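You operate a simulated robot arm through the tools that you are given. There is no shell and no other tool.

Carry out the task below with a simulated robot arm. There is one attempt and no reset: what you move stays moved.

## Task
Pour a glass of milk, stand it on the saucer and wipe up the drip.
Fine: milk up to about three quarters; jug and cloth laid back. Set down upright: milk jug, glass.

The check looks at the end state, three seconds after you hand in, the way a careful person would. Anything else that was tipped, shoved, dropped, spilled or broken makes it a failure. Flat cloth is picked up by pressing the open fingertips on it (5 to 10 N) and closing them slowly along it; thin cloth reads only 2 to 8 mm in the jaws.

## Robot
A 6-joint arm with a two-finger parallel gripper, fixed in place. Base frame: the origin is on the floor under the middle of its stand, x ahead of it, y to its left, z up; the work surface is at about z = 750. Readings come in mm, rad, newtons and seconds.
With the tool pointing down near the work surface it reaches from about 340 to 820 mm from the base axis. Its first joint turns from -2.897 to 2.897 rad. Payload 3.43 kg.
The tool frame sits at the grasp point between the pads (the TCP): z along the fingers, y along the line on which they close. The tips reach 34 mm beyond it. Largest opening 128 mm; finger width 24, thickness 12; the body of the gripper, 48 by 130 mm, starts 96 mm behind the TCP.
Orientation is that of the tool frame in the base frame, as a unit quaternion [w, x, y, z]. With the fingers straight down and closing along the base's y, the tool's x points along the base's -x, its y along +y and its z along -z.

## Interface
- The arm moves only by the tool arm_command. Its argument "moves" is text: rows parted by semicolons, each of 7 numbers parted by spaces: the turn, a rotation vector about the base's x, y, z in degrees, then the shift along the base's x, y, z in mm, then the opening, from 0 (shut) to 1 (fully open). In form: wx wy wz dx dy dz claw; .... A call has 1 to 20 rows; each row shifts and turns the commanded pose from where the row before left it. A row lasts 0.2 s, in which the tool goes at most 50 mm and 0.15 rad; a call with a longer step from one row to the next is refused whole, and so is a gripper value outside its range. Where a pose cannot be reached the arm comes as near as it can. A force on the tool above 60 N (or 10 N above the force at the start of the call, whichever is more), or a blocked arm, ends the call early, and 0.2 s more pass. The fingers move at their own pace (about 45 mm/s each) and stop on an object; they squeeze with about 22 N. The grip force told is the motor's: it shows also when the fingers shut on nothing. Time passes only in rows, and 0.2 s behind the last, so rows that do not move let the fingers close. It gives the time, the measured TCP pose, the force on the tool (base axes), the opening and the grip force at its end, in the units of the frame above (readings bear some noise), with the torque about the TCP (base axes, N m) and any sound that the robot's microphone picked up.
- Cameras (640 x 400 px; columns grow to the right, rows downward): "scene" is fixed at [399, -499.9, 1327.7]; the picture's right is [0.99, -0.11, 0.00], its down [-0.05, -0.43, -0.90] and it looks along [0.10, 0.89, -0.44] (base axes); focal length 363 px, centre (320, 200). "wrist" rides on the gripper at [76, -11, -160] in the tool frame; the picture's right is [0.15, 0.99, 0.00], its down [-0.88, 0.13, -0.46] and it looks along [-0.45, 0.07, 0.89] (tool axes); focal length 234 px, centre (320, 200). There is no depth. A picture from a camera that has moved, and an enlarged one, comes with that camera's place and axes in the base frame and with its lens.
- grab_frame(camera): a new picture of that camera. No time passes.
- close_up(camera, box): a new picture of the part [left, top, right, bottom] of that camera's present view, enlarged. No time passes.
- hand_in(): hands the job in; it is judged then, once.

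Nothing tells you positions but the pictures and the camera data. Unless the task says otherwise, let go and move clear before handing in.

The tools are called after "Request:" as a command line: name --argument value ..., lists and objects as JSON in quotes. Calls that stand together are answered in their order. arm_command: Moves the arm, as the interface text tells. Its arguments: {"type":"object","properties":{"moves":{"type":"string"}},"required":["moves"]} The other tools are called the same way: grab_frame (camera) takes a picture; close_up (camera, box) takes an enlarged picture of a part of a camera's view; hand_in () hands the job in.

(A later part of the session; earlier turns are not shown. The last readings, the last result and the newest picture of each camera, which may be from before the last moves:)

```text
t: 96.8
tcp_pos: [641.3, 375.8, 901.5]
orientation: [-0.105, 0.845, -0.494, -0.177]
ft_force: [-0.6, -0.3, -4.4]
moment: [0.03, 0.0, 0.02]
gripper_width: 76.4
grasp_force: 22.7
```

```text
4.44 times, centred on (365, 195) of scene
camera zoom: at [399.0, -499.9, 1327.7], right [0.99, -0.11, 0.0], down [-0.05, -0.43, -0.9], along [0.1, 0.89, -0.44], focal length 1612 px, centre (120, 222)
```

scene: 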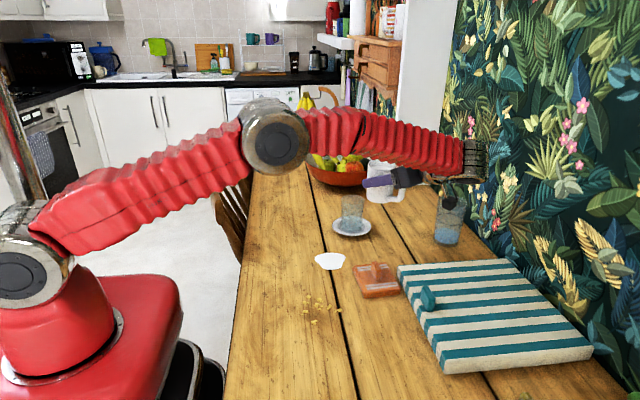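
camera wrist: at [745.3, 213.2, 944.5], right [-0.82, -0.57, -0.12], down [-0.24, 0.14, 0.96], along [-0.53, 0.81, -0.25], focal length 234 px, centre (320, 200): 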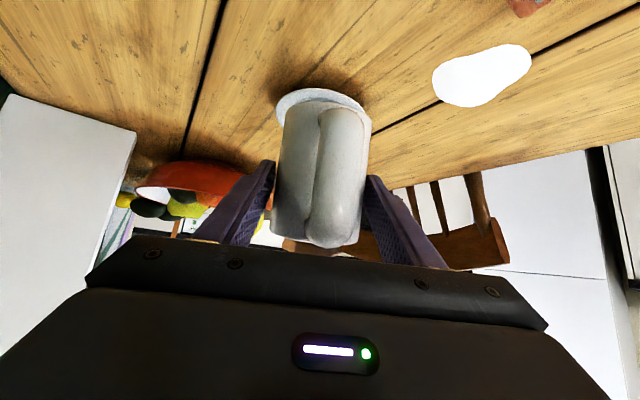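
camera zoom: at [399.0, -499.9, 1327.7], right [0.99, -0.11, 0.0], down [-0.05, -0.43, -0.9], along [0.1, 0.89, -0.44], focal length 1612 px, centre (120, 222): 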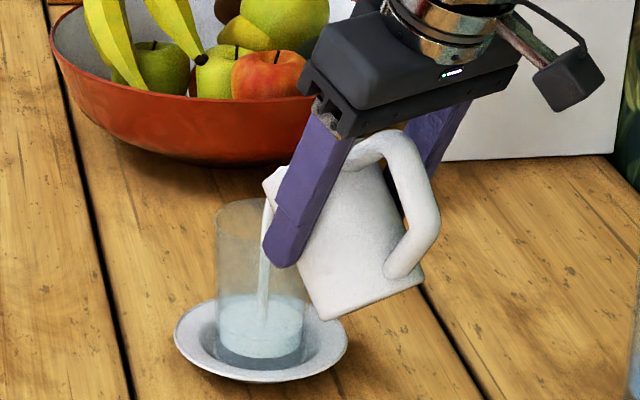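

About a fifth is filled and the stream stays centred. I'll go on to 50°.

Request:
arm_command --moves "-1.76 -0.95 0 -0.45 0.83 1.2 0.3; -1.76 -0.95 0 -0.45 0.83 1.2 0.3; -1.76 -0.95 0 -0.45 0.83 1.2 0.3; -1.76 -0.95 0 -0.45 0.83 1.2 0.3; -1.76 -0.95 0 -0.45 0.83 1.2 0.3; 0 0 0 0 0 0 0.3"

Request:
close_up --camera "scene" --box '[325, 150, 405, 240]'

Request:
close_up --camera "scene" --box '[330, 190, 374, 240]'

```text
t: 98.2
tcp_pos: [638.5, 382.6, 907.9]
orientation: [-0.062, 0.856, -0.502, -0.105]
ft_force: [-0.5, -0.2, -4.6]
moment: [0.03, -0.01, -0.04]
gripper_width: 76.4
grasp_force: 22.2
```

```text
4.44 times, centred on (365, 195) of scene
camera zoom: at [399.0, -499.9, 1327.7], right [0.99, -0.11, 0.0], down [-0.05, -0.43, -0.9], along [0.1, 0.89, -0.44], focal length 1612 px, centre (120, 222)
```

zoom: 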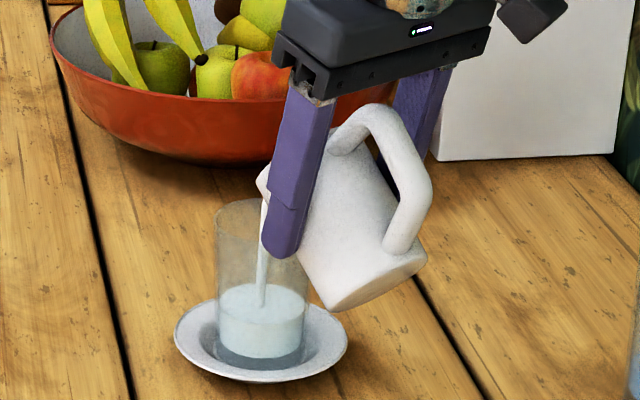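

```text
8.00 times, centred on (352, 215) of scene
camera zoom: at [399.0, -499.9, 1327.7], right [0.99, -0.11, 0.0], down [-0.05, -0.43, -0.9], along [0.1, 0.89, -0.44], focal length 2902 px, centre (64, 80)
```

zoom: 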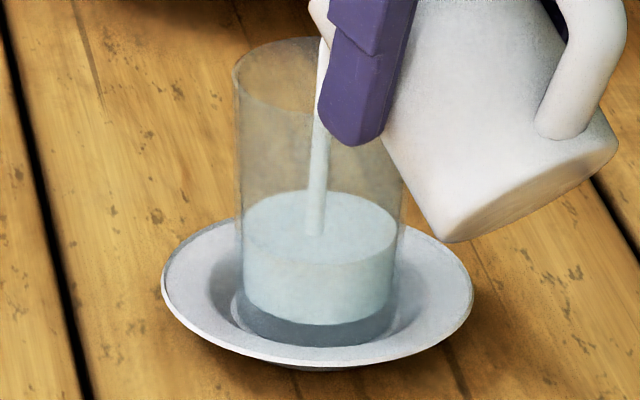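

The level is at roughly 28%. I'll continue to 60°.

Request:
arm_command --moves "-1.76 -0.95 0 -0.63 1.16 1.46 0.3; -1.76 -0.95 0 -0.63 1.16 1.46 0.3; -1.76 -0.95 0 -0.63 1.16 1.46 0.3; -1.76 -0.95 0 -0.63 1.16 1.46 0.3; -1.76 -0.95 0 -0.63 1.16 1.46 0.3; 0 0 0 0 0 0 0.3"

Request:
close_up --camera "scene" --box '[330, 190, 374, 240]'

```text
t: 99.6
tcp_pos: [635.2, 387.9, 914.7]
orientation: [-0.016, 0.863, -0.505, -0.03]
ft_force: [0.6, -0.1, -3.2]
moment: [0.01, 0.0, 0.0]
gripper_width: 76.5
grasp_force: 21.8
```

```text
8.00 times, centred on (352, 215) of scene
camera zoom: at [399.0, -499.9, 1327.7], right [0.99, -0.11, 0.0], down [-0.05, -0.43, -0.9], along [0.1, 0.89, -0.44], focal length 2902 px, centre (64, 80)
```

zoom: 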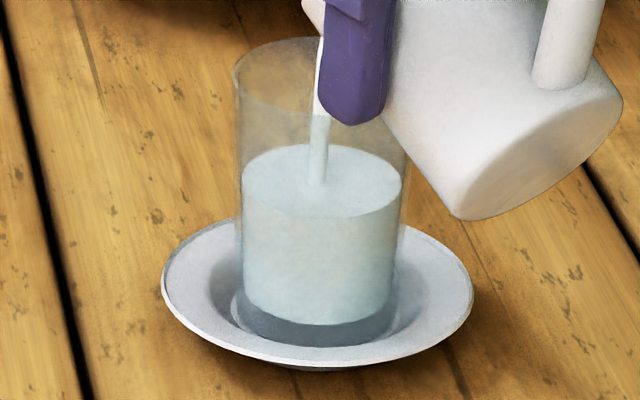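

It's at about 50%. I'll hold this tilt briefly to see how the flow tails off.

Request:
arm_command --moves "0 0 0 0 0 0 0.3; 0 0 0 0 0 0 0.3"

Request:
close_up --camera "scene" --box '[330, 190, 374, 240]'

```text
t: 100.2
tcp_pos: [635.6, 388.1, 914.8]
orientation: [-0.016, 0.862, -0.505, -0.03]
ft_force: [-0.3, 0.6, -3.4]
moment: [0.03, -0.03, -0.02]
gripper_width: 76.1
grasp_force: 22.1
```

```text
8.00 times, centred on (352, 215) of scene
camera zoom: at [399.0, -499.9, 1327.7], right [0.99, -0.11, 0.0], down [-0.05, -0.43, -0.9], along [0.1, 0.89, -0.44], focal length 2902 px, centre (64, 80)
```

zoom: 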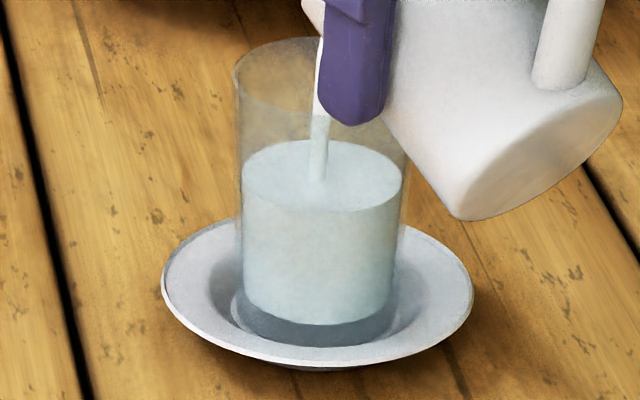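

It's at about 54%, with flow tailing off while held. I'll tilt another 5° and watch.

Request:
arm_command --moves "-2.2 -1.19 0 -0.95 1.76 1.75 0.3; -2.2 -1.19 0 -0.95 1.76 1.75 0.3; 0 0 0 0 0 0 0.3; 0 0 0 0 0 0 0.3"

Request:
close_up --camera "scene" --box '[330, 190, 374, 240]'

```text
t: 101.2
tcp_pos: [633.9, 390.2, 916.7]
orientation: [0.007, 0.863, -0.506, 0.007]
ft_force: [-0.5, -0.2, -2.7]
moment: [0.0, 0.0, -0.01]
gripper_width: 76.2
grasp_force: 21.4
```

```text
8.00 times, centred on (352, 215) of scene
camera zoom: at [399.0, -499.9, 1327.7], right [0.99, -0.11, 0.0], down [-0.05, -0.43, -0.9], along [0.1, 0.89, -0.44], focal length 2902 px, centre (64, 80)
```

zoom: 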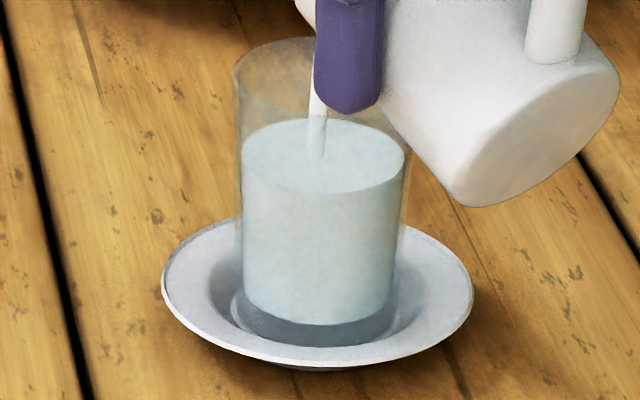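

Computed from the image, the level is at about 63% of the inner height. I'll tilt another 5°.

Request:
arm_command --moves "-2.2 -1.19 0 -1 1.9 1.8 0.3; -2.2 -1.19 0 -1 1.9 1.8 0.3; 0 0 0 0 0 0 0.3"

Request:
close_up --camera "scene" --box '[330, 190, 374, 240]'

```text
t: 102.0
tcp_pos: [631.6, 395.1, 922.1]
orientation: [0.03, 0.861, -0.505, 0.044]
ft_force: [0.2, -0.2, -2.0]
moment: [0.04, 0.03, 0.02]
gripper_width: 76.3
grasp_force: 21.9
```

```text
8.00 times, centred on (352, 215) of scene
camera zoom: at [399.0, -499.9, 1327.7], right [0.99, -0.11, 0.0], down [-0.05, -0.43, -0.9], along [0.1, 0.89, -0.44], focal length 2902 px, centre (64, 80)
```

zoom: 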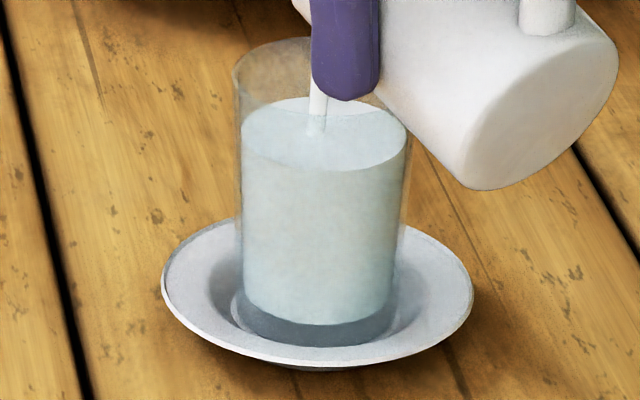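

The level is at about 73% and still trickling. I'll tilt back now to stop the flow, keeping the spout over the glass.

Request:
arm_command --moves "7.03 3.82 0 3.24 -5.98 -5 0.3; 7.03 3.82 0 2.62 -4.83 -4 0.3; 7.03 3.82 0 2.15 -3.96 -1 0.3; 7.03 3.82 0 0.5 -1 6 0.3; 0 0 0 0 0 0 0.3"

Request:
close_up --camera "scene" --box '[330, 190, 374, 240]'

Request:
close_up --camera "scene" --box '[325, 150, 405, 240]'

```text
t: 103.2
tcp_pos: [640.8, 379.4, 918.2]
orientation: [-0.113, 0.841, -0.492, -0.193]
ft_force: [-0.5, 0.1, -2.9]
moment: [0.02, 0.02, -0.03]
gripper_width: 76.4
grasp_force: 22.0
```

```text
8.00 times, centred on (352, 215) of scene
camera zoom: at [399.0, -499.9, 1327.7], right [0.99, -0.11, 0.0], down [-0.05, -0.43, -0.9], along [0.1, 0.89, -0.44], focal length 2902 px, centre (64, 80)
```

zoom: 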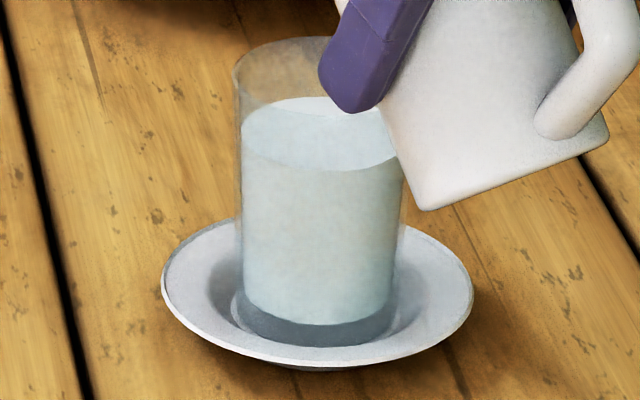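

```text
4.44 times, centred on (365, 195) of scene
camera zoom: at [399.0, -499.9, 1327.7], right [0.99, -0.11, 0.0], down [-0.05, -0.43, -0.9], along [0.1, 0.89, -0.44], focal length 1612 px, centre (120, 222)
```

zoom: 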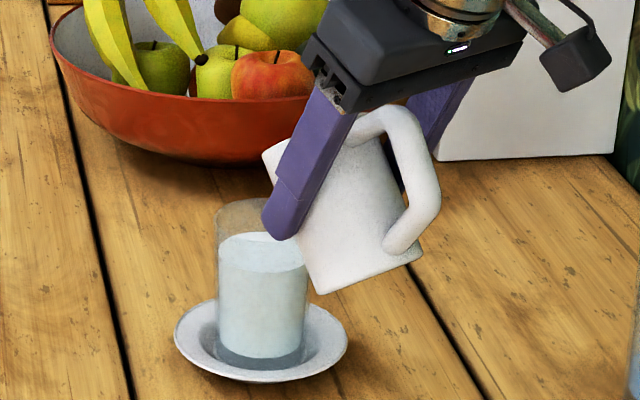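

The flow has stopped with the level at about three quarters. I'll raise the jug over the glass and bring it upright while the spout stays above the opening, so no last drop can fall outside.

Request:
arm_command --moves "0 0 0 0 0 10 0.3; 0 0 0 0 0 15 0.3; 0 0 0 0 0 15 0.3; 0 0 0 0 0 7 0.3; 4.75 2.58 0 -0.4 0.75 0 0.3; 4.75 2.58 0 -0.4 0.75 0 0.3; 4.75 2.58 0 -0.4 0.75 0 0.3; 4.75 2.58 0 -0.4 0.75 0 0.3; 4.75 2.58 0 -0.4 0.75 0 0.3; 4.75 2.58 0 -0.4 0.75 0 0.3; 4.75 2.58 0 -0.4 0.75 0 0.3; 0 0 0 0 0 0 0.3; 0 0 0 0 0 0 0.3"

Request:
grab_frame --camera "scene"

```text
t: 106.0
tcp_pos: [637.0, 384.5, 964.7]
orientation: [-0.272, 0.733, -0.428, -0.454]
ft_force: [0.8, -0.2, -2.8]
moment: [-0.02, -0.01, 0.02]
gripper_width: 76.4
grasp_force: 21.8
```

```text
taken
```

scene: 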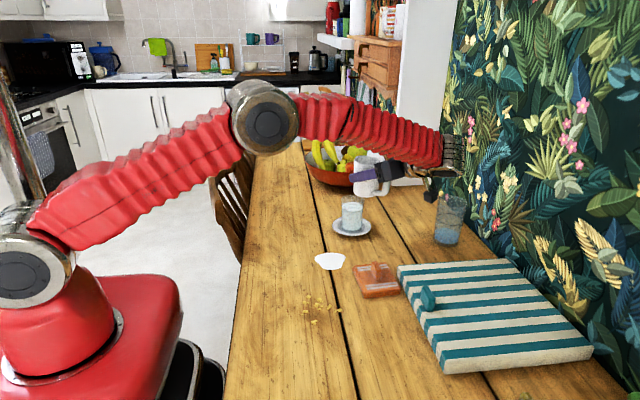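

The jug is upright again. I'll carry it back over its original spot.

Request:
arm_command --moves "0 0 -1.5 -6 2.2 0 0.3; 0 0 -2.5 -10 4 0 0.3; 0 0 -3 -13 5 0 0.3; 0 0 -3 -13 5 0 0.3; 0 0 -3 -13 5 0 0.3; 0 0 -3 -13 5 0 0.3; 0 0 -3 -13 5 0 0.3; 0 0 -3 -13 5 0 0.3; 0 0 -3 -13 5 0 0.3; 0 0 -3 -13 5 0 0.3; 0 0 -3 -13 5 0 0.3; 0 0 -3 -13 5 0 0.3; 0 0 -3 -13 5 0 0.3; 0 0 -3 -13 5 0 0.3; 0 0 -3 -13 5 0 0.3; 0 0 -3 -13 5 0 0.3; 0 0 -3 -9 4.5 0 0.3; 0 0 -2 -4 2 0 0.3; 0 0 -1 -0.3 0.2 0 0.3; 0 0 0 0 0 0 0.3"

Request:
grab_frame --camera "scene"

```text
t: 110.2
tcp_pos: [425.1, 467.5, 965.0]
orientation: [0.443, -0.472, 0.706, 0.288]
ft_force: [-0.4, 0.2, -2.3]
moment: [-0.02, -0.02, -0.01]
gripper_width: 76.5
grasp_force: 22.2
```

```text
taken
```

scene: 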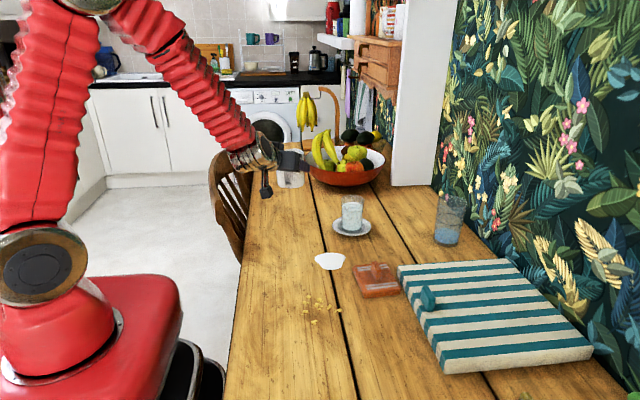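

Back above the original spot. I'll lower the jug toward the table.

Request:
arm_command --moves "0 0 0 -0.5 1 -10 0.3; 0 0 0 -0.5 1 -20 0.3; 0 0 0 -0.3 0.9 -25 0.3; 0 0 0 0 0 -25 0.3; 0 0 0 0 0 -25 0.3; 0 0 0 0 0 -18 0.3; 0 0 0 0 0 -10 0.3; 0 0 0 0 0 -7 0.3; 0 0 0 0 0 0 0.3; 0 0 0 0 0 0 0.3"

Request:
close_up --camera "scene" --box '[250, 180, 340, 250]'

```text
t: 112.4
tcp_pos: [424.3, 471.1, 824.8]
orientation: [0.442, -0.471, 0.707, 0.287]
ft_force: [0.2, 0.3, -2.6]
moment: [0.01, -0.02, -0.02]
gripper_width: 76.2
grasp_force: 21.8
```

```text
5.71 times, centred on (295, 215) of scene
camera zoom: at [399.0, -499.9, 1327.7], right [0.99, -0.11, 0.0], down [-0.05, -0.43, -0.9], along [0.1, 0.89, -0.44], focal length 2073 px, centre (463, 114)
```

zoom: 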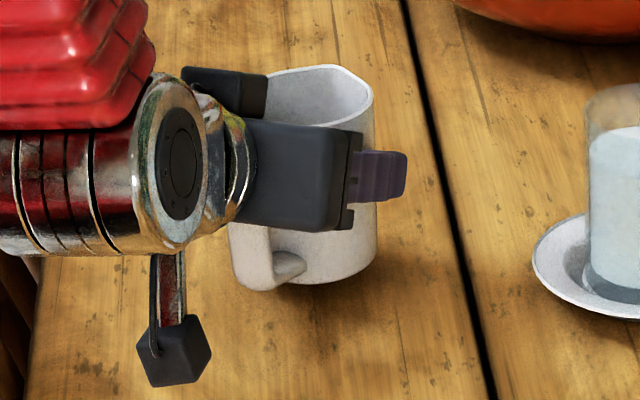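

Some 12 mm remain, so I'll lower in small steps until contact.

Request:
arm_command --moves "0 0 0 0 0 -4 0.3; 0 0 0 0 0 -3 0.3; 0 0 0 0 0 -2 0.3; 0 0 0 0 0 0 0.3"

Request:
arm_command --moves "0 0 0 0 0 -1 0.3; 0 0 0 0 0 -1 0.3; 0 0 0 0 0 0 0.3"

```text
t: 113.4
tcp_pos: [426.1, 470.8, 816.5]
orientation: [0.441, -0.471, 0.708, 0.288]
ft_force: [0.4, -0.3, -2.9]
moment: [0.0, 0.04, -0.04]
gripper_width: 76.5
grasp_force: 21.6
```

```text
t: 114.2
tcp_pos: [425.1, 470.7, 814.8]
orientation: [0.44, -0.472, 0.707, 0.289]
ft_force: [1.3, -0.7, -2.2]
moment: [-0.01, 0.0, 0.02]
gripper_width: 76.3
grasp_force: 22.2
```

Request:
arm_command --moves "0 0 0 0 0 -1 0.3; 0 0 0 0 0 -1 0.3; 0 0 0 0 0 0 0.3"

Request:
close_up --camera "scene" --box '[250, 180, 340, 250]'

```text
t: 115.0
tcp_pos: [426.6, 471.0, 813.1]
orientation: [0.441, -0.471, 0.707, 0.29]
ft_force: [-2.2, -1.1, 7.2]
moment: [-0.12, 0.34, 0.03]
gripper_width: 76.2
grasp_force: 22.2
```

```text
5.71 times, centred on (295, 215) of scene
camera zoom: at [399.0, -499.9, 1327.7], right [0.99, -0.11, 0.0], down [-0.05, -0.43, -0.9], along [0.1, 0.89, -0.44], focal length 2073 px, centre (463, 114)
```

zoom: 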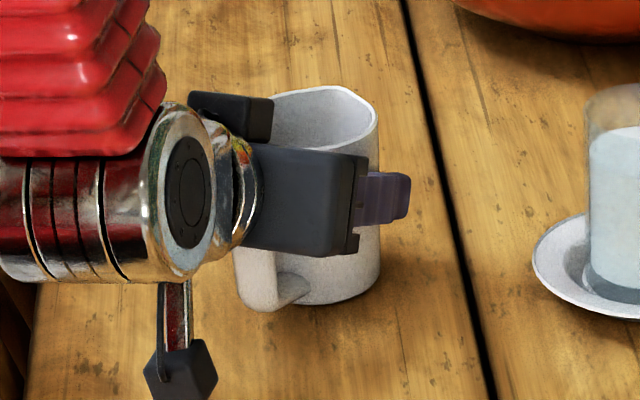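

The jug is touching the table. I'll relax the push slightly and open slowly.

Request:
arm_command --moves "0 0 0 0 0 0.6 0.3; 0 0 0 0 0 0 0.58; 0 0 0 0 0 0 0.61; 0 0 0 0 0 0 0.64; 0 0 0 0 0 0 0.7; 0 0 0 0 0 0 0.8; 0 0 0 0 0 0 0.9; 0 0 0 0 0 0 1; 0 0 0 0 0 0 1; 0 0 0 0 0 0 1"

Request:
close_up --camera "scene" --box '[250, 180, 340, 250]'

Request:
grab_frame --camera "wrist"

```text
t: 117.2
tcp_pos: [425.2, 470.2, 812.3]
orientation: [0.44, -0.472, 0.707, 0.29]
ft_force: [-0.9, -0.9, 0.2]
moment: [0.0, 0.04, 0.02]
gripper_width: 128.0
grasp_force: 0.1
```

```text
5.71 times, centred on (295, 215) of scene
camera zoom: at [399.0, -499.9, 1327.7], right [0.99, -0.11, 0.0], down [-0.05, -0.43, -0.9], along [0.1, 0.89, -0.44], focal length 2073 px, centre (463, 114)
```

zoom: 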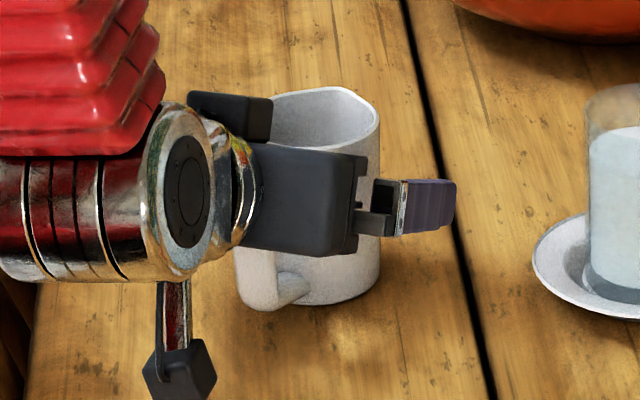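

```text
taken
camera wrist: at [367.6, 302.9, 815.9], right [-0.94, 0.32, -0.14], down [-0.13, 0.04, 0.99], along [0.32, 0.95, 0.01], focal length 234 px, centre (320, 200)
```

wrist: 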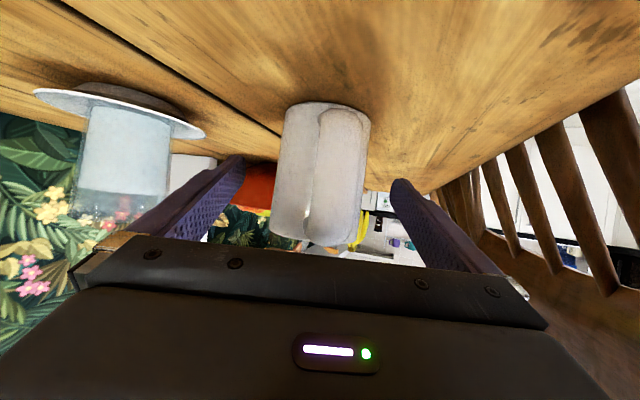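

The jug stands upright at its original place and the fingers are clear. I'll rise straight up, pitch the tool down, and inspect.

Request:
arm_command --moves "0 0 0 0 0 8 1; 0 0 0 0 0 20 1; 0 0 0 0 0 30 1; 0 0 0 0 0 35 1; 0 0 0 0 0 35 1; 0 0 0 0 0 25 1; -6 2.6 0 0 0 5 1; -6 2.6 0 0 0 5 1; -6 2.6 0 0 0 5 1; -6 2.6 0 0 0 5 1; -6 2.6 0 0 0 5 1; -6 2.6 0 0 0 5 1; -6 2.6 0 0 0 5 1; -6 2.6 0 0 0 5 1; -6 2.6 0 0 0 5 1; -4.6 2 0 0 0 0 1; 0 0 0 0 0 0 1"

Request:
grab_frame --camera "scene"

Request:
grab_frame --camera "wrist"

```text
t: 120.8
tcp_pos: [425.4, 471.1, 1010.3]
orientation: [-0.002, -0.555, 0.832, 0.0]
ft_force: [0.5, 0.5, 0.1]
moment: [0.01, 0.02, 0.01]
gripper_width: 128.1
grasp_force: 0.0
```

```text
taken
```

scene: 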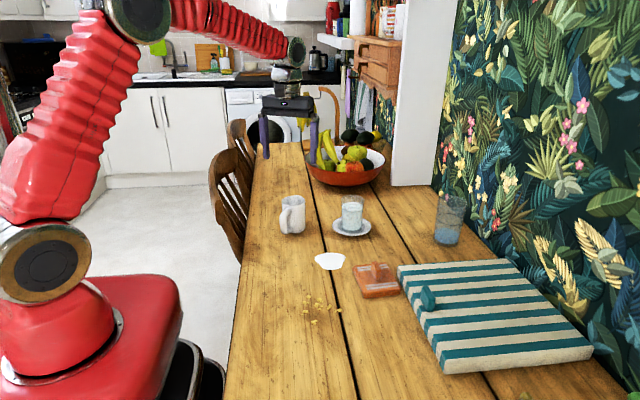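

```text
taken
camera wrist: at [407.4, 396.7, 1170.6], right [-0.97, 0.25, 0.0], down [0.22, 0.86, 0.45], along [0.11, 0.44, -0.89], focal length 234 px, centre (320, 200)
```

wrist: 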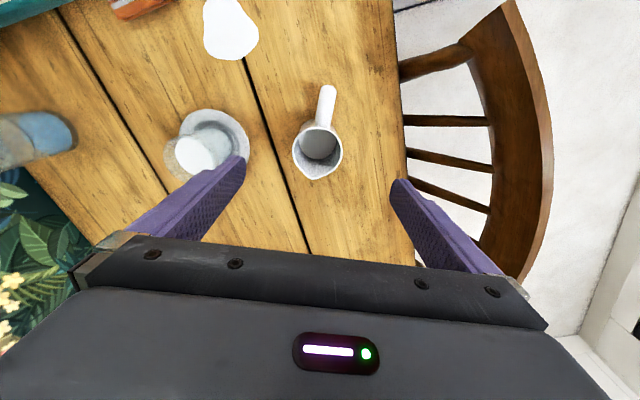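

The jug stands upright where it was and the glass is at three quarters. Now for the cloth: I'll move above the orange folded cloth with the closing axis across its pinched ridge.

Request:
arm_command --moves "0 0 2.26 19 -27.5 0 1; 0 0 2.26 19 -27.5 0 1; 0 0 2.26 19 -27.5 0 1; 0 0 2.26 19 -27.5 0 1; 0 0 2.26 19 -27.5 -6 1; 0 0 2.26 19 -27.5 -12 1; 0 0 2.26 19 -27.5 -12 1; 0 0 2.26 19 -27.5 -12 1; 0 0 2.26 19 -27.5 -12 1; 0 0 2.26 19 -27.5 -6 1; 0 0 0 0 0 0 1; 0 0 0 0 0 0 1"

Request:
grab_frame --camera "wrist"

Request:
grab_frame --camera "scene"

```text
t: 123.4
tcp_pos: [617.5, 197.7, 950.2]
orientation: [0.002, 0.707, -0.707, 0.0]
ft_force: [0.2, -0.1, 0.1]
moment: [0.0, 0.01, 0.01]
gripper_width: 128.0
grasp_force: 0.0
```

```text
taken
camera wrist: at [629.0, 121.7, 1111.0], right [-0.99, -0.15, 0.0], down [-0.13, 0.88, 0.45], along [-0.07, 0.45, -0.89], focal length 234 px, centre (320, 200)
```

wrist: 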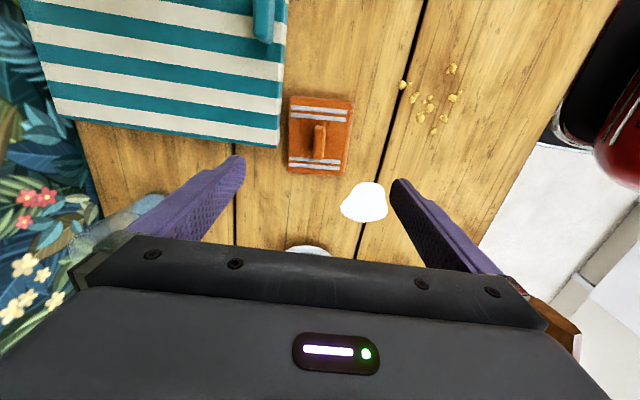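

```text
taken
```

scene: 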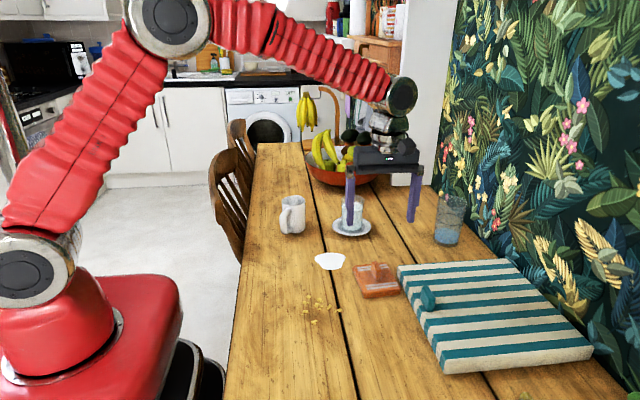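

The cloth and its ridge are visible from above. I'll zoom in for exact position and orientation.

Request:
close_up --camera "wrist" --box '[270, 80, 400, 230]'

Request:
close_up --camera "scene" --box '[330, 190, 374, 240]'

```text
2.67 times, centred on (335, 155) of wrist
camera zoom: at [629.0, 121.7, 1111.0], right [-0.99, -0.15, 0.0], down [-0.13, 0.88, 0.45], along [-0.07, 0.45, -0.89], focal length 624 px, centre (280, 320)
```

zoom: 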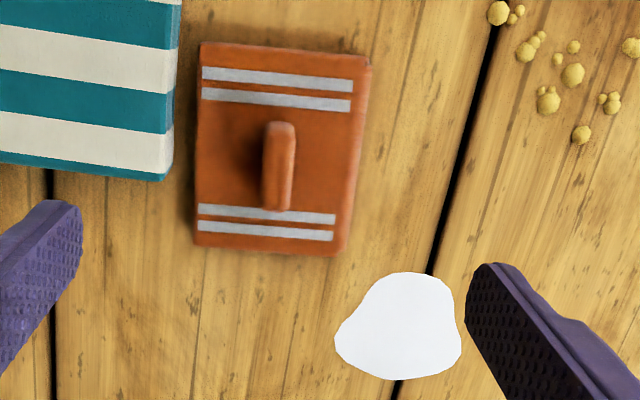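

```text
8.00 times, centred on (352, 215) of scene
camera zoom: at [399.0, -499.9, 1327.7], right [0.99, -0.11, 0.0], down [-0.05, -0.43, -0.9], along [0.1, 0.89, -0.44], focal length 2902 px, centre (64, 80)
```

zoom: 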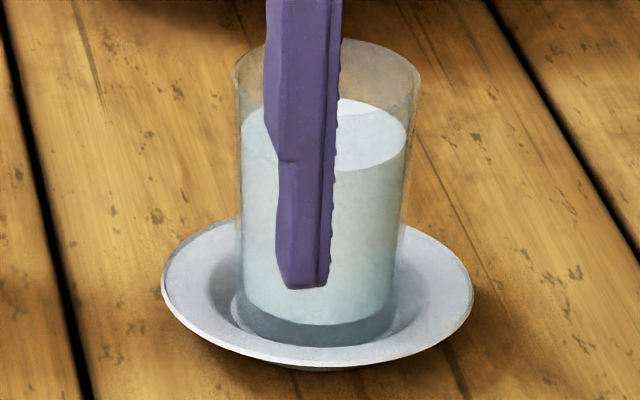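

The ridge is centred at about (618, 200), runs along yaw about 95° and is roughly 14 mm thick. The striped towel begins at x ≈ 673, so I'll narrow the gripper before descending.

Request:
arm_command --moves "0 0 5 0.8 1.9 0 0.6; 0 0 0 0 0 0 0.4; 0 0 0 0 0 0 0.35; 0 0 0 0 0 -25 0.35; 0 0 0 0 0 -35 0.35; 0 0 0 0 0 -35 0.35; 0 0 0 0 0 -20 0.35; 0 0 0 0 0 0 0.35; 0 0 0 0 0 0 0.35"

Request:
close_up --camera "scene" --box '[330, 220, 430, 305]'

Request:
close_up --camera "wrist" --box '[230, 60, 410, 240]'

```text
t: 125.4
tcp_pos: [616.6, 196.6, 834.1]
orientation: [0.003, 0.737, -0.676, 0.001]
ft_force: [0.4, 0.2, -0.9]
moment: [-0.02, 0.04, 0.02]
gripper_width: 44.8
grasp_force: 0.0
```

```text
4.71 times, centred on (380, 262) of scene
camera zoom: at [399.0, -499.9, 1327.7], right [0.99, -0.11, 0.0], down [-0.05, -0.43, -0.9], along [0.1, 0.89, -0.44], focal length 1707 px, centre (38, -94)
```

zoom: 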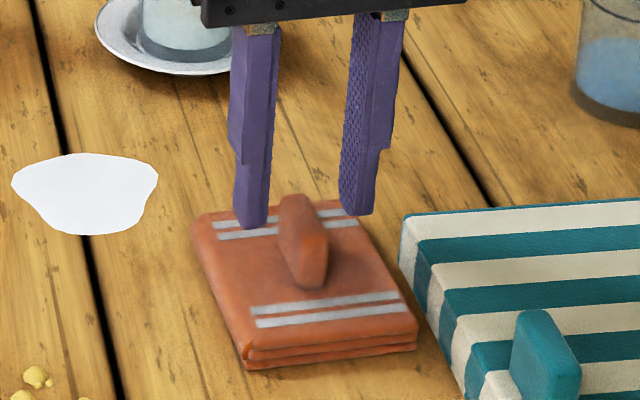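

```text
2.22 times, centred on (320, 150) of wrist
camera zoom: at [634.6, 122.9, 993.4], right [-0.97, -0.23, 0.0], down [-0.2, 0.87, 0.45], along [-0.11, 0.44, -0.89], focal length 520 px, centre (320, 311)
```

zoom: 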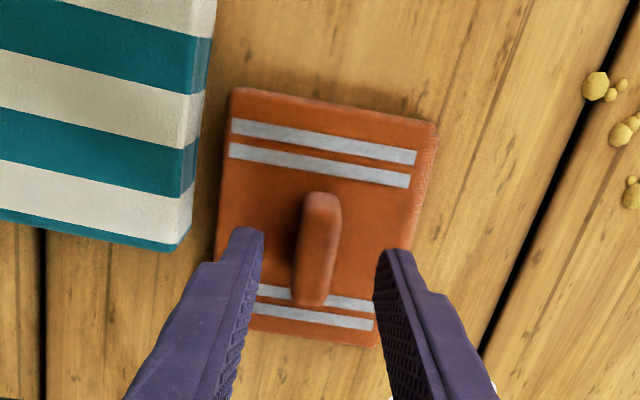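

The fingers are centred on the ridge and aligned with it. I'll descend so the tips reach just above the cloth's flat surface, then close slowly.

Request:
arm_command --moves "0 0 0 0 0 -12 0.35; 0 0 0 0 0 -10 0.35; 0 0 0 0 0 -6 0.35; 0 0 0 0 0 -3 0.35; 0 0 0 0 0 0 0.35"

Request:
close_up --camera "scene" --box '[330, 220, 430, 305]'

```text
t: 126.6
tcp_pos: [614.5, 197.1, 803.3]
orientation: [0.002, 0.737, -0.676, 0.0]
ft_force: [0.1, -0.9, 0.8]
moment: [0.01, -0.03, 0.01]
gripper_width: 44.6
grasp_force: 0.1
```

```text
4.71 times, centred on (380, 262) of scene
camera zoom: at [399.0, -499.9, 1327.7], right [0.99, -0.11, 0.0], down [-0.05, -0.43, -0.9], along [0.1, 0.89, -0.44], focal length 1707 px, centre (38, -94)
```

zoom: 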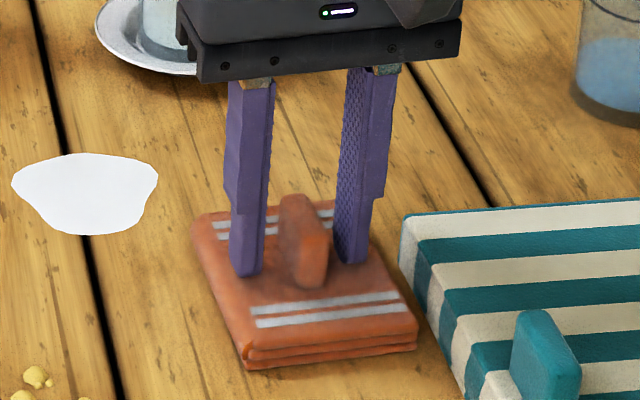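

The tips are just over the cloth on both sides of the ridge. Closing slowly.

Request:
arm_command --moves "0 0 0 0 0 -2 0.35; 0 0 0 0 0 0 0.3; 0 0 0 0 0 0 0.25; 0 0 0 0 0 0 0.2; 0 0 0 0 0 0 0.16; 0 0 0 0 0 0 0.12; 0 0 0 0 0 0 0.08; 0 0 0 0 0 0 0.04; 0 0 0 0 0 0 0; 0 0 0 0 0 0 0; 0 0 0 0 0 0 0"

Request:
close_up --camera "scene" --box '[330, 220, 430, 305]'

```text
t: 129.0
tcp_pos: [615.4, 197.5, 803.0]
orientation: [0.002, 0.737, -0.675, 0.0]
ft_force: [0.3, -0.6, 0.7]
moment: [-0.01, -0.08, -0.03]
gripper_width: 15.0
grasp_force: 22.0
```

```text
4.71 times, centred on (380, 262) of scene
camera zoom: at [399.0, -499.9, 1327.7], right [0.99, -0.11, 0.0], down [-0.05, -0.43, -0.9], along [0.1, 0.89, -0.44], focal length 1707 px, centre (38, -94)
```

zoom: 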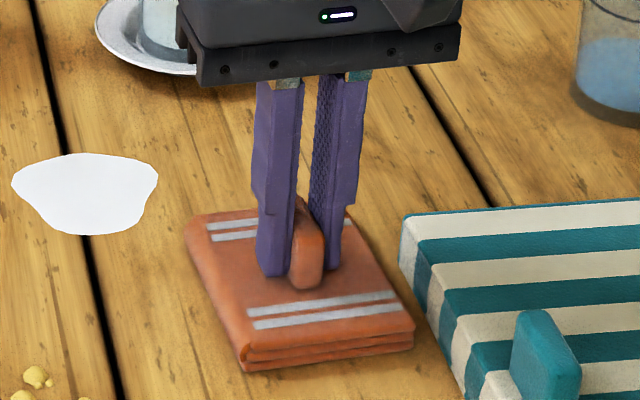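

The ridge is gripped at 15 mm with 22 N. I'll lift the cloth.

Request:
arm_command --moves "0 0 0 0 0 5 0; 0 0 0 0 0 10 0; 0 0 0 0 0 15 0; 0 0 0 0 0 20 0; 0 0 0 0 0 0 0; 0 0 0 0 0 0 0"

Request:
close_up --camera "scene" --box '[310, 200, 430, 300]'

Request:
grab_frame --camera "wrist"

```text
t: 130.4
tcp_pos: [615.7, 197.4, 852.9]
orientation: [0.003, 0.737, -0.676, 0.0]
ft_force: [0.2, -0.5, -0.9]
moment: [0.03, 0.0, 0.0]
gripper_width: 15.0
grasp_force: 22.5
```

```text
4.00 times, centred on (370, 250) of scene
camera zoom: at [399.0, -499.9, 1327.7], right [0.99, -0.11, 0.0], down [-0.05, -0.43, -0.9], along [0.1, 0.89, -0.44], focal length 1451 px, centre (120, 0)
```

zoom: 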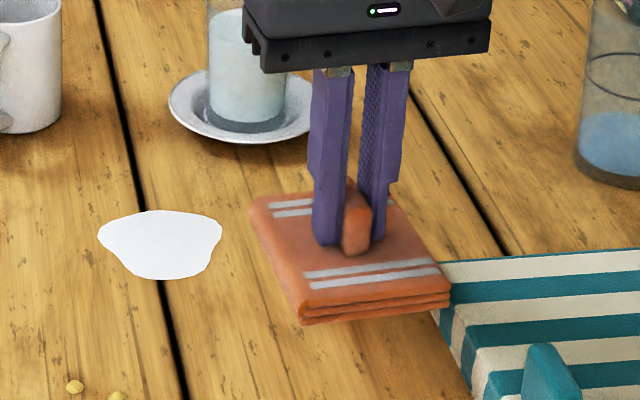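

```text
taken
camera wrist: at [634.7, 123.2, 1012.0], right [-0.97, -0.23, 0.0], down [-0.2, 0.87, 0.45], along [-0.11, 0.44, -0.89], focal length 234 px, centre (320, 200)
```

wrist: 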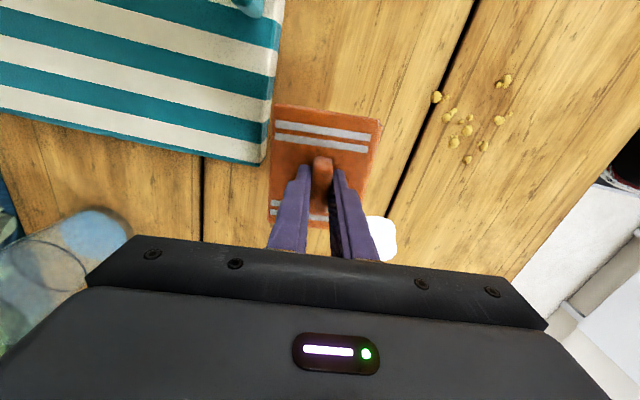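

The cloth came up as one folded pad. I'll carry it over the drip, centred near (516, 299), and lower it gently.

Request:
arm_command --moves "0 0 0 -12 12 0 0; 0 0 0 -20 20 0 0; 0 0 0 -22 23 0 0; 0 0 0 -22 23 0 0; 0 0 0 -15 16 0 0; 0 0 0 -8 8 0 0; 0 0 0 0 0 -15 0; 0 0 0 0 0 -15 0; 0 0 0 0 0 -10 0; 0 0 0 0 0 -5 0; 0 0 0 0 0 0 0"

Request:
close_up --camera "scene" --box '[270, 200, 400, 310]'

```text
t: 132.8
tcp_pos: [517.3, 299.1, 806.9]
orientation: [0.002, 0.737, -0.676, -0.001]
ft_force: [0.5, -0.8, -1.0]
moment: [0.01, 0.0, -0.03]
gripper_width: 15.0
grasp_force: 22.0
```

```text
3.64 times, centred on (335, 255) of scene
camera zoom: at [399.0, -499.9, 1327.7], right [0.99, -0.11, 0.0], down [-0.05, -0.43, -0.9], along [0.1, 0.89, -0.44], focal length 1319 px, centre (266, 0)
```

zoom: 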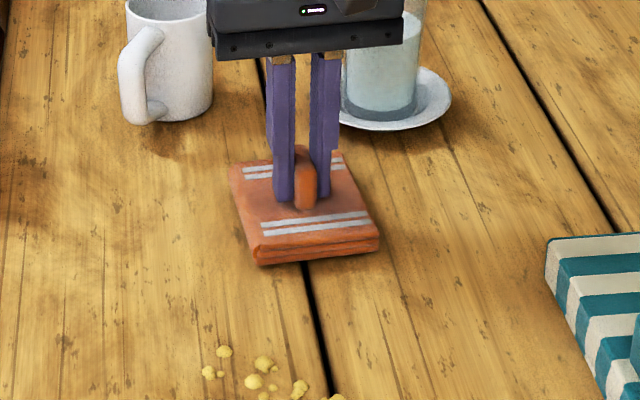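

The cloth covers the whole drip. I'll lower to contact and press lightly.

Request:
arm_command --moves "0 0 0 0 0 -2 0; 0 0 0 0 0 -1 0; 0 0 0 0 0 0 0"

Request:
arm_command --moves "0 0 0 0 0 -1 0; 0 0 0 0 0 0 0"

```text
t: 133.6
tcp_pos: [516.9, 298.8, 804.7]
orientation: [0.001, 0.737, -0.676, -0.001]
ft_force: [0.6, -0.8, -0.4]
moment: [0.01, -0.03, 0.01]
gripper_width: 14.9
grasp_force: 21.6
```

```text
t: 134.2
tcp_pos: [518.3, 298.5, 803.4]
orientation: [0.003, 0.737, -0.676, -0.001]
ft_force: [0.5, 0.0, 0.2]
moment: [0.0, 0.01, 0.01]
gripper_width: 15.1
grasp_force: 22.0
```

Request:
arm_command --moves "0 0 0 0 0 -1 0; 0 0 0 0 0 0 0"

Request:
arm_command --moves "0 0 0 0 0 -0.7 0; 0 0 0 0 0 0 0"

```text
t: 134.8
tcp_pos: [518.3, 299.9, 802.8]
orientation: [0.002, 0.737, -0.676, 0.0]
ft_force: [-0.5, -0.2, 0.5]
moment: [-0.01, -0.03, -0.02]
gripper_width: 14.8
grasp_force: 22.1
```

```text
t: 135.4
tcp_pos: [516.5, 299.1, 802.8]
orientation: [0.001, 0.737, -0.676, -0.001]
ft_force: [1.8, -0.8, 4.2]
moment: [-0.08, -0.18, -0.04]
gripper_width: 15.1
grasp_force: 21.9
```

There's light contact at about 5 N. I'll wipe back and forth over the drip.

Request:
arm_command --moves "0 0 0 8 0 0 0; 0 0 0 8 0 0 0; 0 0 0 8 0 0 0; 0 0 0 -8 0 0 0; 0 0 0 -8 0 0 0; 0 0 0 -8 0 0 0; 0 0 0 -8 0 0 0; 0 0 0 -8 0 0 0; 0 0 0 -8 0 0 0; 0 0 0 8 0 0 0; 0 0 0 8 0 0 0; 0 0 0 8 0 0 0; 0 0 0 0 8 0 0; 0 0 0 0 8 0 0; 0 0 0 0 -8 0 0; 0 0 0 0 -8 0 0; 0 0 0 0 -8 0 0; 0 0 0 0 -8 0 0; 0 0 0 0 8 0 0; 0 0 0 0 8 0 0"

Request:
close_up --camera "scene" --box '[270, 200, 400, 310]'

```text
t: 139.6
tcp_pos: [516.3, 300.6, 802.1]
orientation: [0.002, 0.737, -0.676, 0.0]
ft_force: [0.7, -3.8, 6.3]
moment: [-0.08, -0.17, 0.01]
gripper_width: 14.8
grasp_force: 21.7
```

```text
3.64 times, centred on (335, 255) of scene
camera zoom: at [399.0, -499.9, 1327.7], right [0.99, -0.11, 0.0], down [-0.05, -0.43, -0.9], along [0.1, 0.89, -0.44], focal length 1319 px, centre (266, 0)
```

zoom: 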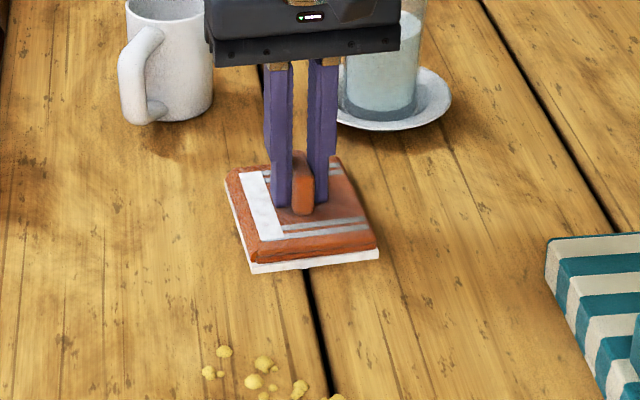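

The cloth's underside shows white now, so it seems to have soaked up milk. I'll zoom in and look at it.

Request:
close_up --camera "scene" --box '[310, 235, 380, 280]'

Request:
close_up --camera "wrist" --box '[230, 60, 410, 240]'

```text
8.89 times, centred on (345, 258) of scene
camera zoom: at [399.0, -499.9, 1327.7], right [0.99, -0.11, 0.0], down [-0.05, -0.43, -0.9], along [0.1, 0.89, -0.44], focal length 3225 px, centre (98, -311)
```

zoom: 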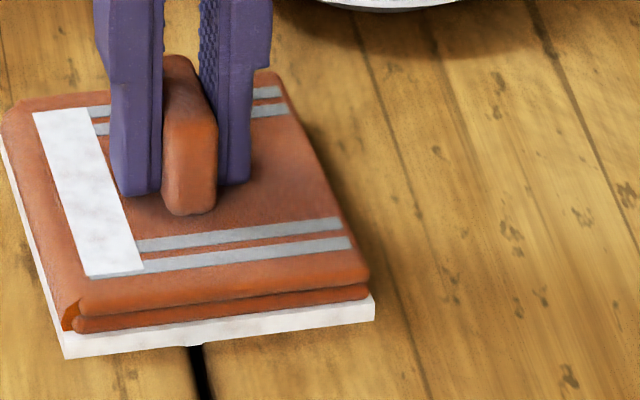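

```text
2.22 times, centred on (320, 150) of wrist
camera zoom: at [534.6, 225.6, 961.6], right [-0.97, -0.23, 0.0], down [-0.21, 0.87, 0.45], along [-0.11, 0.44, -0.89], focal length 520 px, centre (320, 311)
```

zoom: 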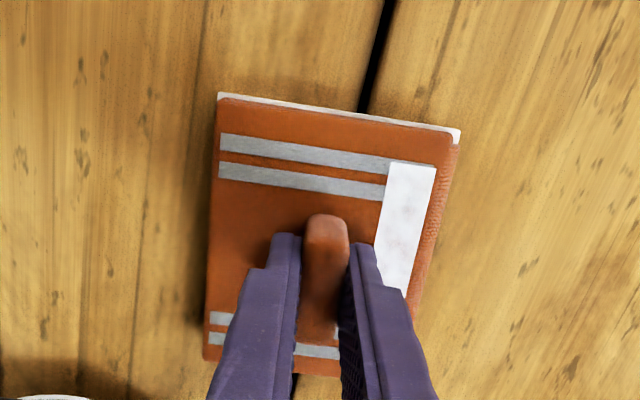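

The cloth has taken up milk: the underside is white and a damp strip shows on top. I'll lift it and check the table beneath.

Request:
arm_command --moves "0 0 0 0 0 5 0; 0 0 0 0 0 15 0; 0 0 0 0 0 20 0; 0 0 0 0 0 20 0; 0 0 0 15 -15 10 0; 0 0 0 25 -25 0 0; 0 0 0 25 -26 0 0; 0 0 0 20 -21 0 0; 0 0 0 12 -12 0 0; 0 0 0 0 0 0 0"

Request:
close_up --camera "scene" --box '[270, 200, 430, 310]'

Request:
grab_frame --camera "wrist"

```text
t: 141.8
tcp_pos: [613.3, 198.5, 873.1]
orientation: [0.002, 0.738, -0.675, 0.0]
ft_force: [0.0, 0.4, -0.4]
moment: [0.01, 0.02, -0.04]
gripper_width: 14.9
grasp_force: 21.9
```

```text
3.64 times, centred on (350, 255) of scene
camera zoom: at [399.0, -499.9, 1327.7], right [0.99, -0.11, 0.0], down [-0.05, -0.43, -0.9], along [0.1, 0.89, -0.44], focal length 1319 px, centre (211, 0)
```

zoom: 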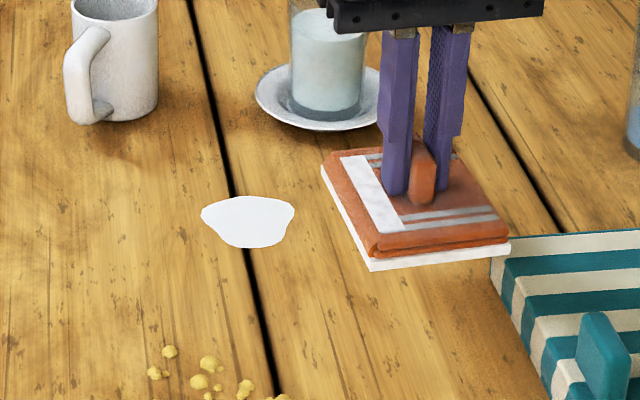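

```text
taken
camera wrist: at [631.3, 125.2, 1032.9], right [-0.97, -0.23, 0.0], down [-0.2, 0.87, 0.45], along [-0.11, 0.44, -0.89], focal length 234 px, centre (320, 200)
```

wrist: 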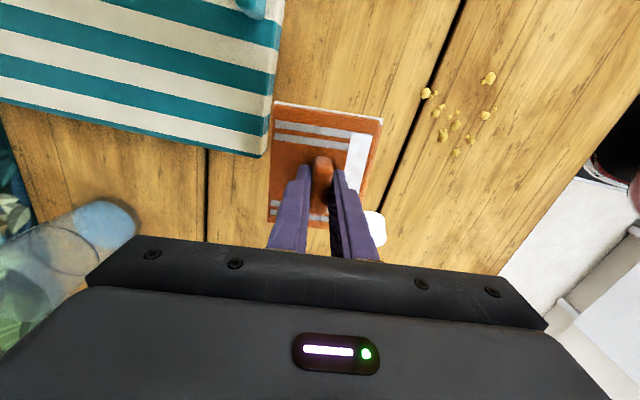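

The drip has shrunk but is not gone, so I'll go back and wipe more thoroughly.

Request:
arm_command --moves "0 0 0 -12 12 0 0; 0 0 0 -20 21 0 0; 0 0 0 -25 26 0 0; 0 0 0 -25 25 -10 0; 0 0 0 -15 15 -20 0; 0 0 0 0 0 -20 0; 0 0 0 0 0 -12 0; 0 0 0 0 0 -5 0; 0 0 0 0 0 -3 0; 0 0 0 0 0 -0.7 0; 0 0 0 0 0 0 0"

Request:
arm_command --moves "0 0 0 10 0 0 0; 0 0 0 10 0 0 0; 0 0 0 10 0 0 0; 0 0 0 -10 0 0 0; 0 0 0 -10 0 0 0; 0 0 0 -10 0 0 0; 0 0 0 -10 0 0 0; 0 0 0 -10 0 0 0; 0 0 0 -10 0 0 0; 0 0 0 10 0 0 0; 0 0 0 10 0 0 0; 0 0 0 10 0 0 0; 0 0 0 0 10 0 0; 0 0 0 0 10 0 0; 0 0 0 0 -10 0 0; 0 0 0 0 -10 0 0; 0 0 0 0 -10 0 0; 0 0 0 0 -10 0 0; 0 0 0 0 10 0 0; 0 0 0 0 10 0 0"

Request:
arm_command --moves "0 0 0 10 10 0 0; 0 0 0 10 0 0 0; 0 0 0 -10 -10 0 0; 0 0 0 -10 -10 0 0; 0 0 0 -10 0 0 0; 0 0 0 -10 10 0 0; 0 0 0 10 10 0 0; 0 0 0 10 0 0 0; 0 0 0 10 -10 0 0; 0 0 0 10 0 0 0; 0 0 0 10 0 0 0; 0 0 0 -10 0 0 0; 0 0 0 -10 0 0 0; 0 0 0 -10 0 0 0; 0 0 0 -10 0 0 0; 0 0 0 -10 0 0 0; 0 0 0 -10 0 0 0; 0 0 0 10 0 0 0; 0 0 0 10 0 0 0; 0 0 0 10 0 0 0"

Request:
close_up --camera "scene" --box '[270, 200, 400, 310]'

```text
t: 144.2
tcp_pos: [517.6, 298.9, 802.0]
orientation: [0.002, 0.737, -0.676, -0.001]
ft_force: [-0.7, -4.3, 10.9]
moment: [-0.09, -0.13, -0.06]
gripper_width: 15.2
grasp_force: 22.0
```

```text
t: 148.4
tcp_pos: [514.8, 298.2, 801.2]
orientation: [0.002, 0.737, -0.675, 0.0]
ft_force: [-0.6, -1.1, 0.3]
moment: [0.01, -0.02, 0.01]
gripper_width: 15.1
grasp_force: 21.7
```

```text
t: 152.3
tcp_pos: [496.6, 297.8, 801.7]
orientation: [0.003, 0.737, -0.676, -0.002]
ft_force: [-2.2, 0.1, 7.5]
moment: [0.0, -0.27, 0.0]
gripper_width: 15.2
grasp_force: 22.1
stopped in row 19: the force on the tool passed its limit at 63 N (the readings are from after the stop); the commanded pose is now the measured one
```

```text
3.64 times, centred on (335, 255) of scene
camera zoom: at [399.0, -499.9, 1327.7], right [0.99, -0.11, 0.0], down [-0.05, -0.43, -0.9], along [0.1, 0.89, -0.44], focal length 1319 px, centre (266, 0)
```

zoom: 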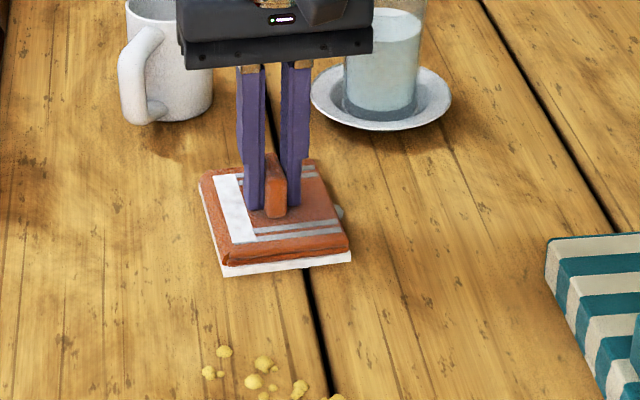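

The press force spiked and the call stopped, though the current reading is a calm 7.5 N and nothing looks disturbed. I'll lift and check what remains of the drip.

Request:
arm_command --moves "0 0 0 0 0 5 0; 0 0 0 0 0 15 0; 0 0 0 0 0 20 0; 0 0 0 0 0 10 0; 0 0 0 15 -15 0 0; 0 0 0 25 -20 0 0; 0 0 0 25 -20 0 0; 0 0 0 20 -20 0 0; 0 0 0 0 0 0 0"

Request:
close_up --camera "scene" --box '[270, 200, 430, 310]'

Request:
grab_frame --camera "scene"

```text
t: 154.3
tcp_pos: [582.0, 223.0, 850.8]
orientation: [0.005, 0.737, -0.676, -0.002]
ft_force: [-0.1, -0.9, -0.2]
moment: [0.0, 0.0, -0.02]
gripper_width: 15.1
grasp_force: 22.5
```

```text
3.64 times, centred on (350, 255) of scene
camera zoom: at [399.0, -499.9, 1327.7], right [0.99, -0.11, 0.0], down [-0.05, -0.43, -0.9], along [0.1, 0.89, -0.44], focal length 1319 px, centre (211, 0)
```

zoom: 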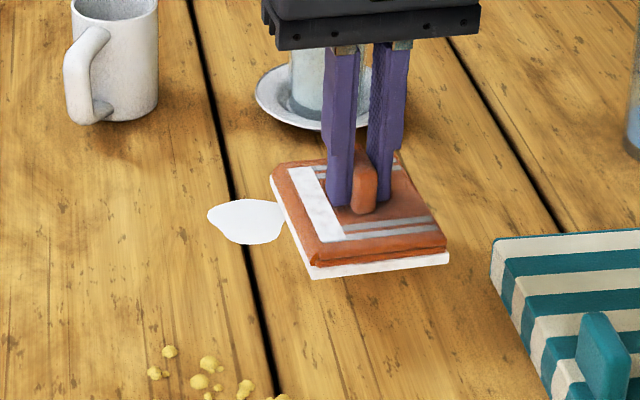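

```text
taken
```

scene: 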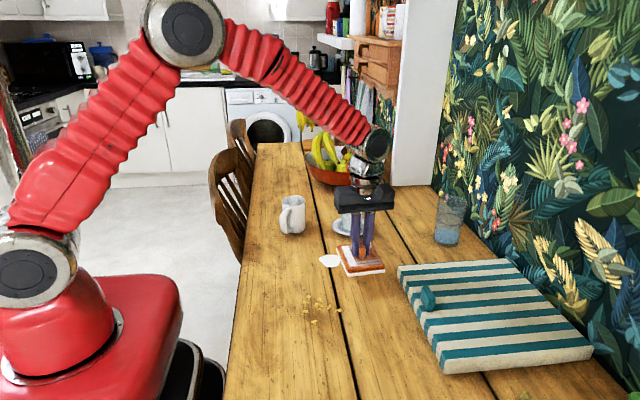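

The drip shrank further but slowly, and the press force had dropped near zero during that pass. I'll go back down and keep a steady 6–10 N, checking it between short strokes.

Request:
arm_command --moves "0 0 0 -12 14 0 0; 0 0 0 -20 23 0 0; 0 0 0 -20 23 0 0; 0 0 0 -14 15 0 0; 0 0 0 0 0 -20 0; 0 0 0 0 0 -15 0; 0 0 0 0 0 -8 0; 0 0 0 0 0 -4 0; 0 0 0 0 0 -1 0; 0 0 0 0 0 0 0"

Request:
arm_command --moves "0 0 0 0 0 -0.8 0; 0 0 0 0 0 0 0"

```text
t: 156.5
tcp_pos: [514.5, 297.6, 803.1]
orientation: [0.004, 0.737, -0.676, -0.001]
ft_force: [-0.5, -0.3, 0.0]
moment: [0.02, 0.0, 0.01]
gripper_width: 15.2
grasp_force: 21.7
```

```text
t: 157.1
tcp_pos: [514.0, 299.2, 802.6]
orientation: [0.005, 0.737, -0.676, -0.001]
ft_force: [-0.5, -0.5, 0.3]
moment: [0.07, -0.01, 0.01]
gripper_width: 15.2
grasp_force: 22.1
```

Request:
arm_command --moves "0 0 0 0 0 -0.7 0; 0 0 0 0 0 0 0"

Request:
arm_command --moves "0 0 0 0 0 -0.4 0; 0 0 0 0 0 0 0"

```text
t: 157.7
tcp_pos: [515.6, 299.3, 803.0]
orientation: [0.004, 0.737, -0.676, -0.002]
ft_force: [0.6, -0.4, 1.6]
moment: [0.05, -0.04, 0.01]
gripper_width: 14.9
grasp_force: 21.9
```

```text
t: 158.3
tcp_pos: [513.9, 299.0, 803.3]
orientation: [0.005, 0.737, -0.676, -0.001]
ft_force: [0.7, 0.1, 6.0]
moment: [0.02, -0.35, -0.04]
gripper_width: 15.2
grasp_force: 22.4
```

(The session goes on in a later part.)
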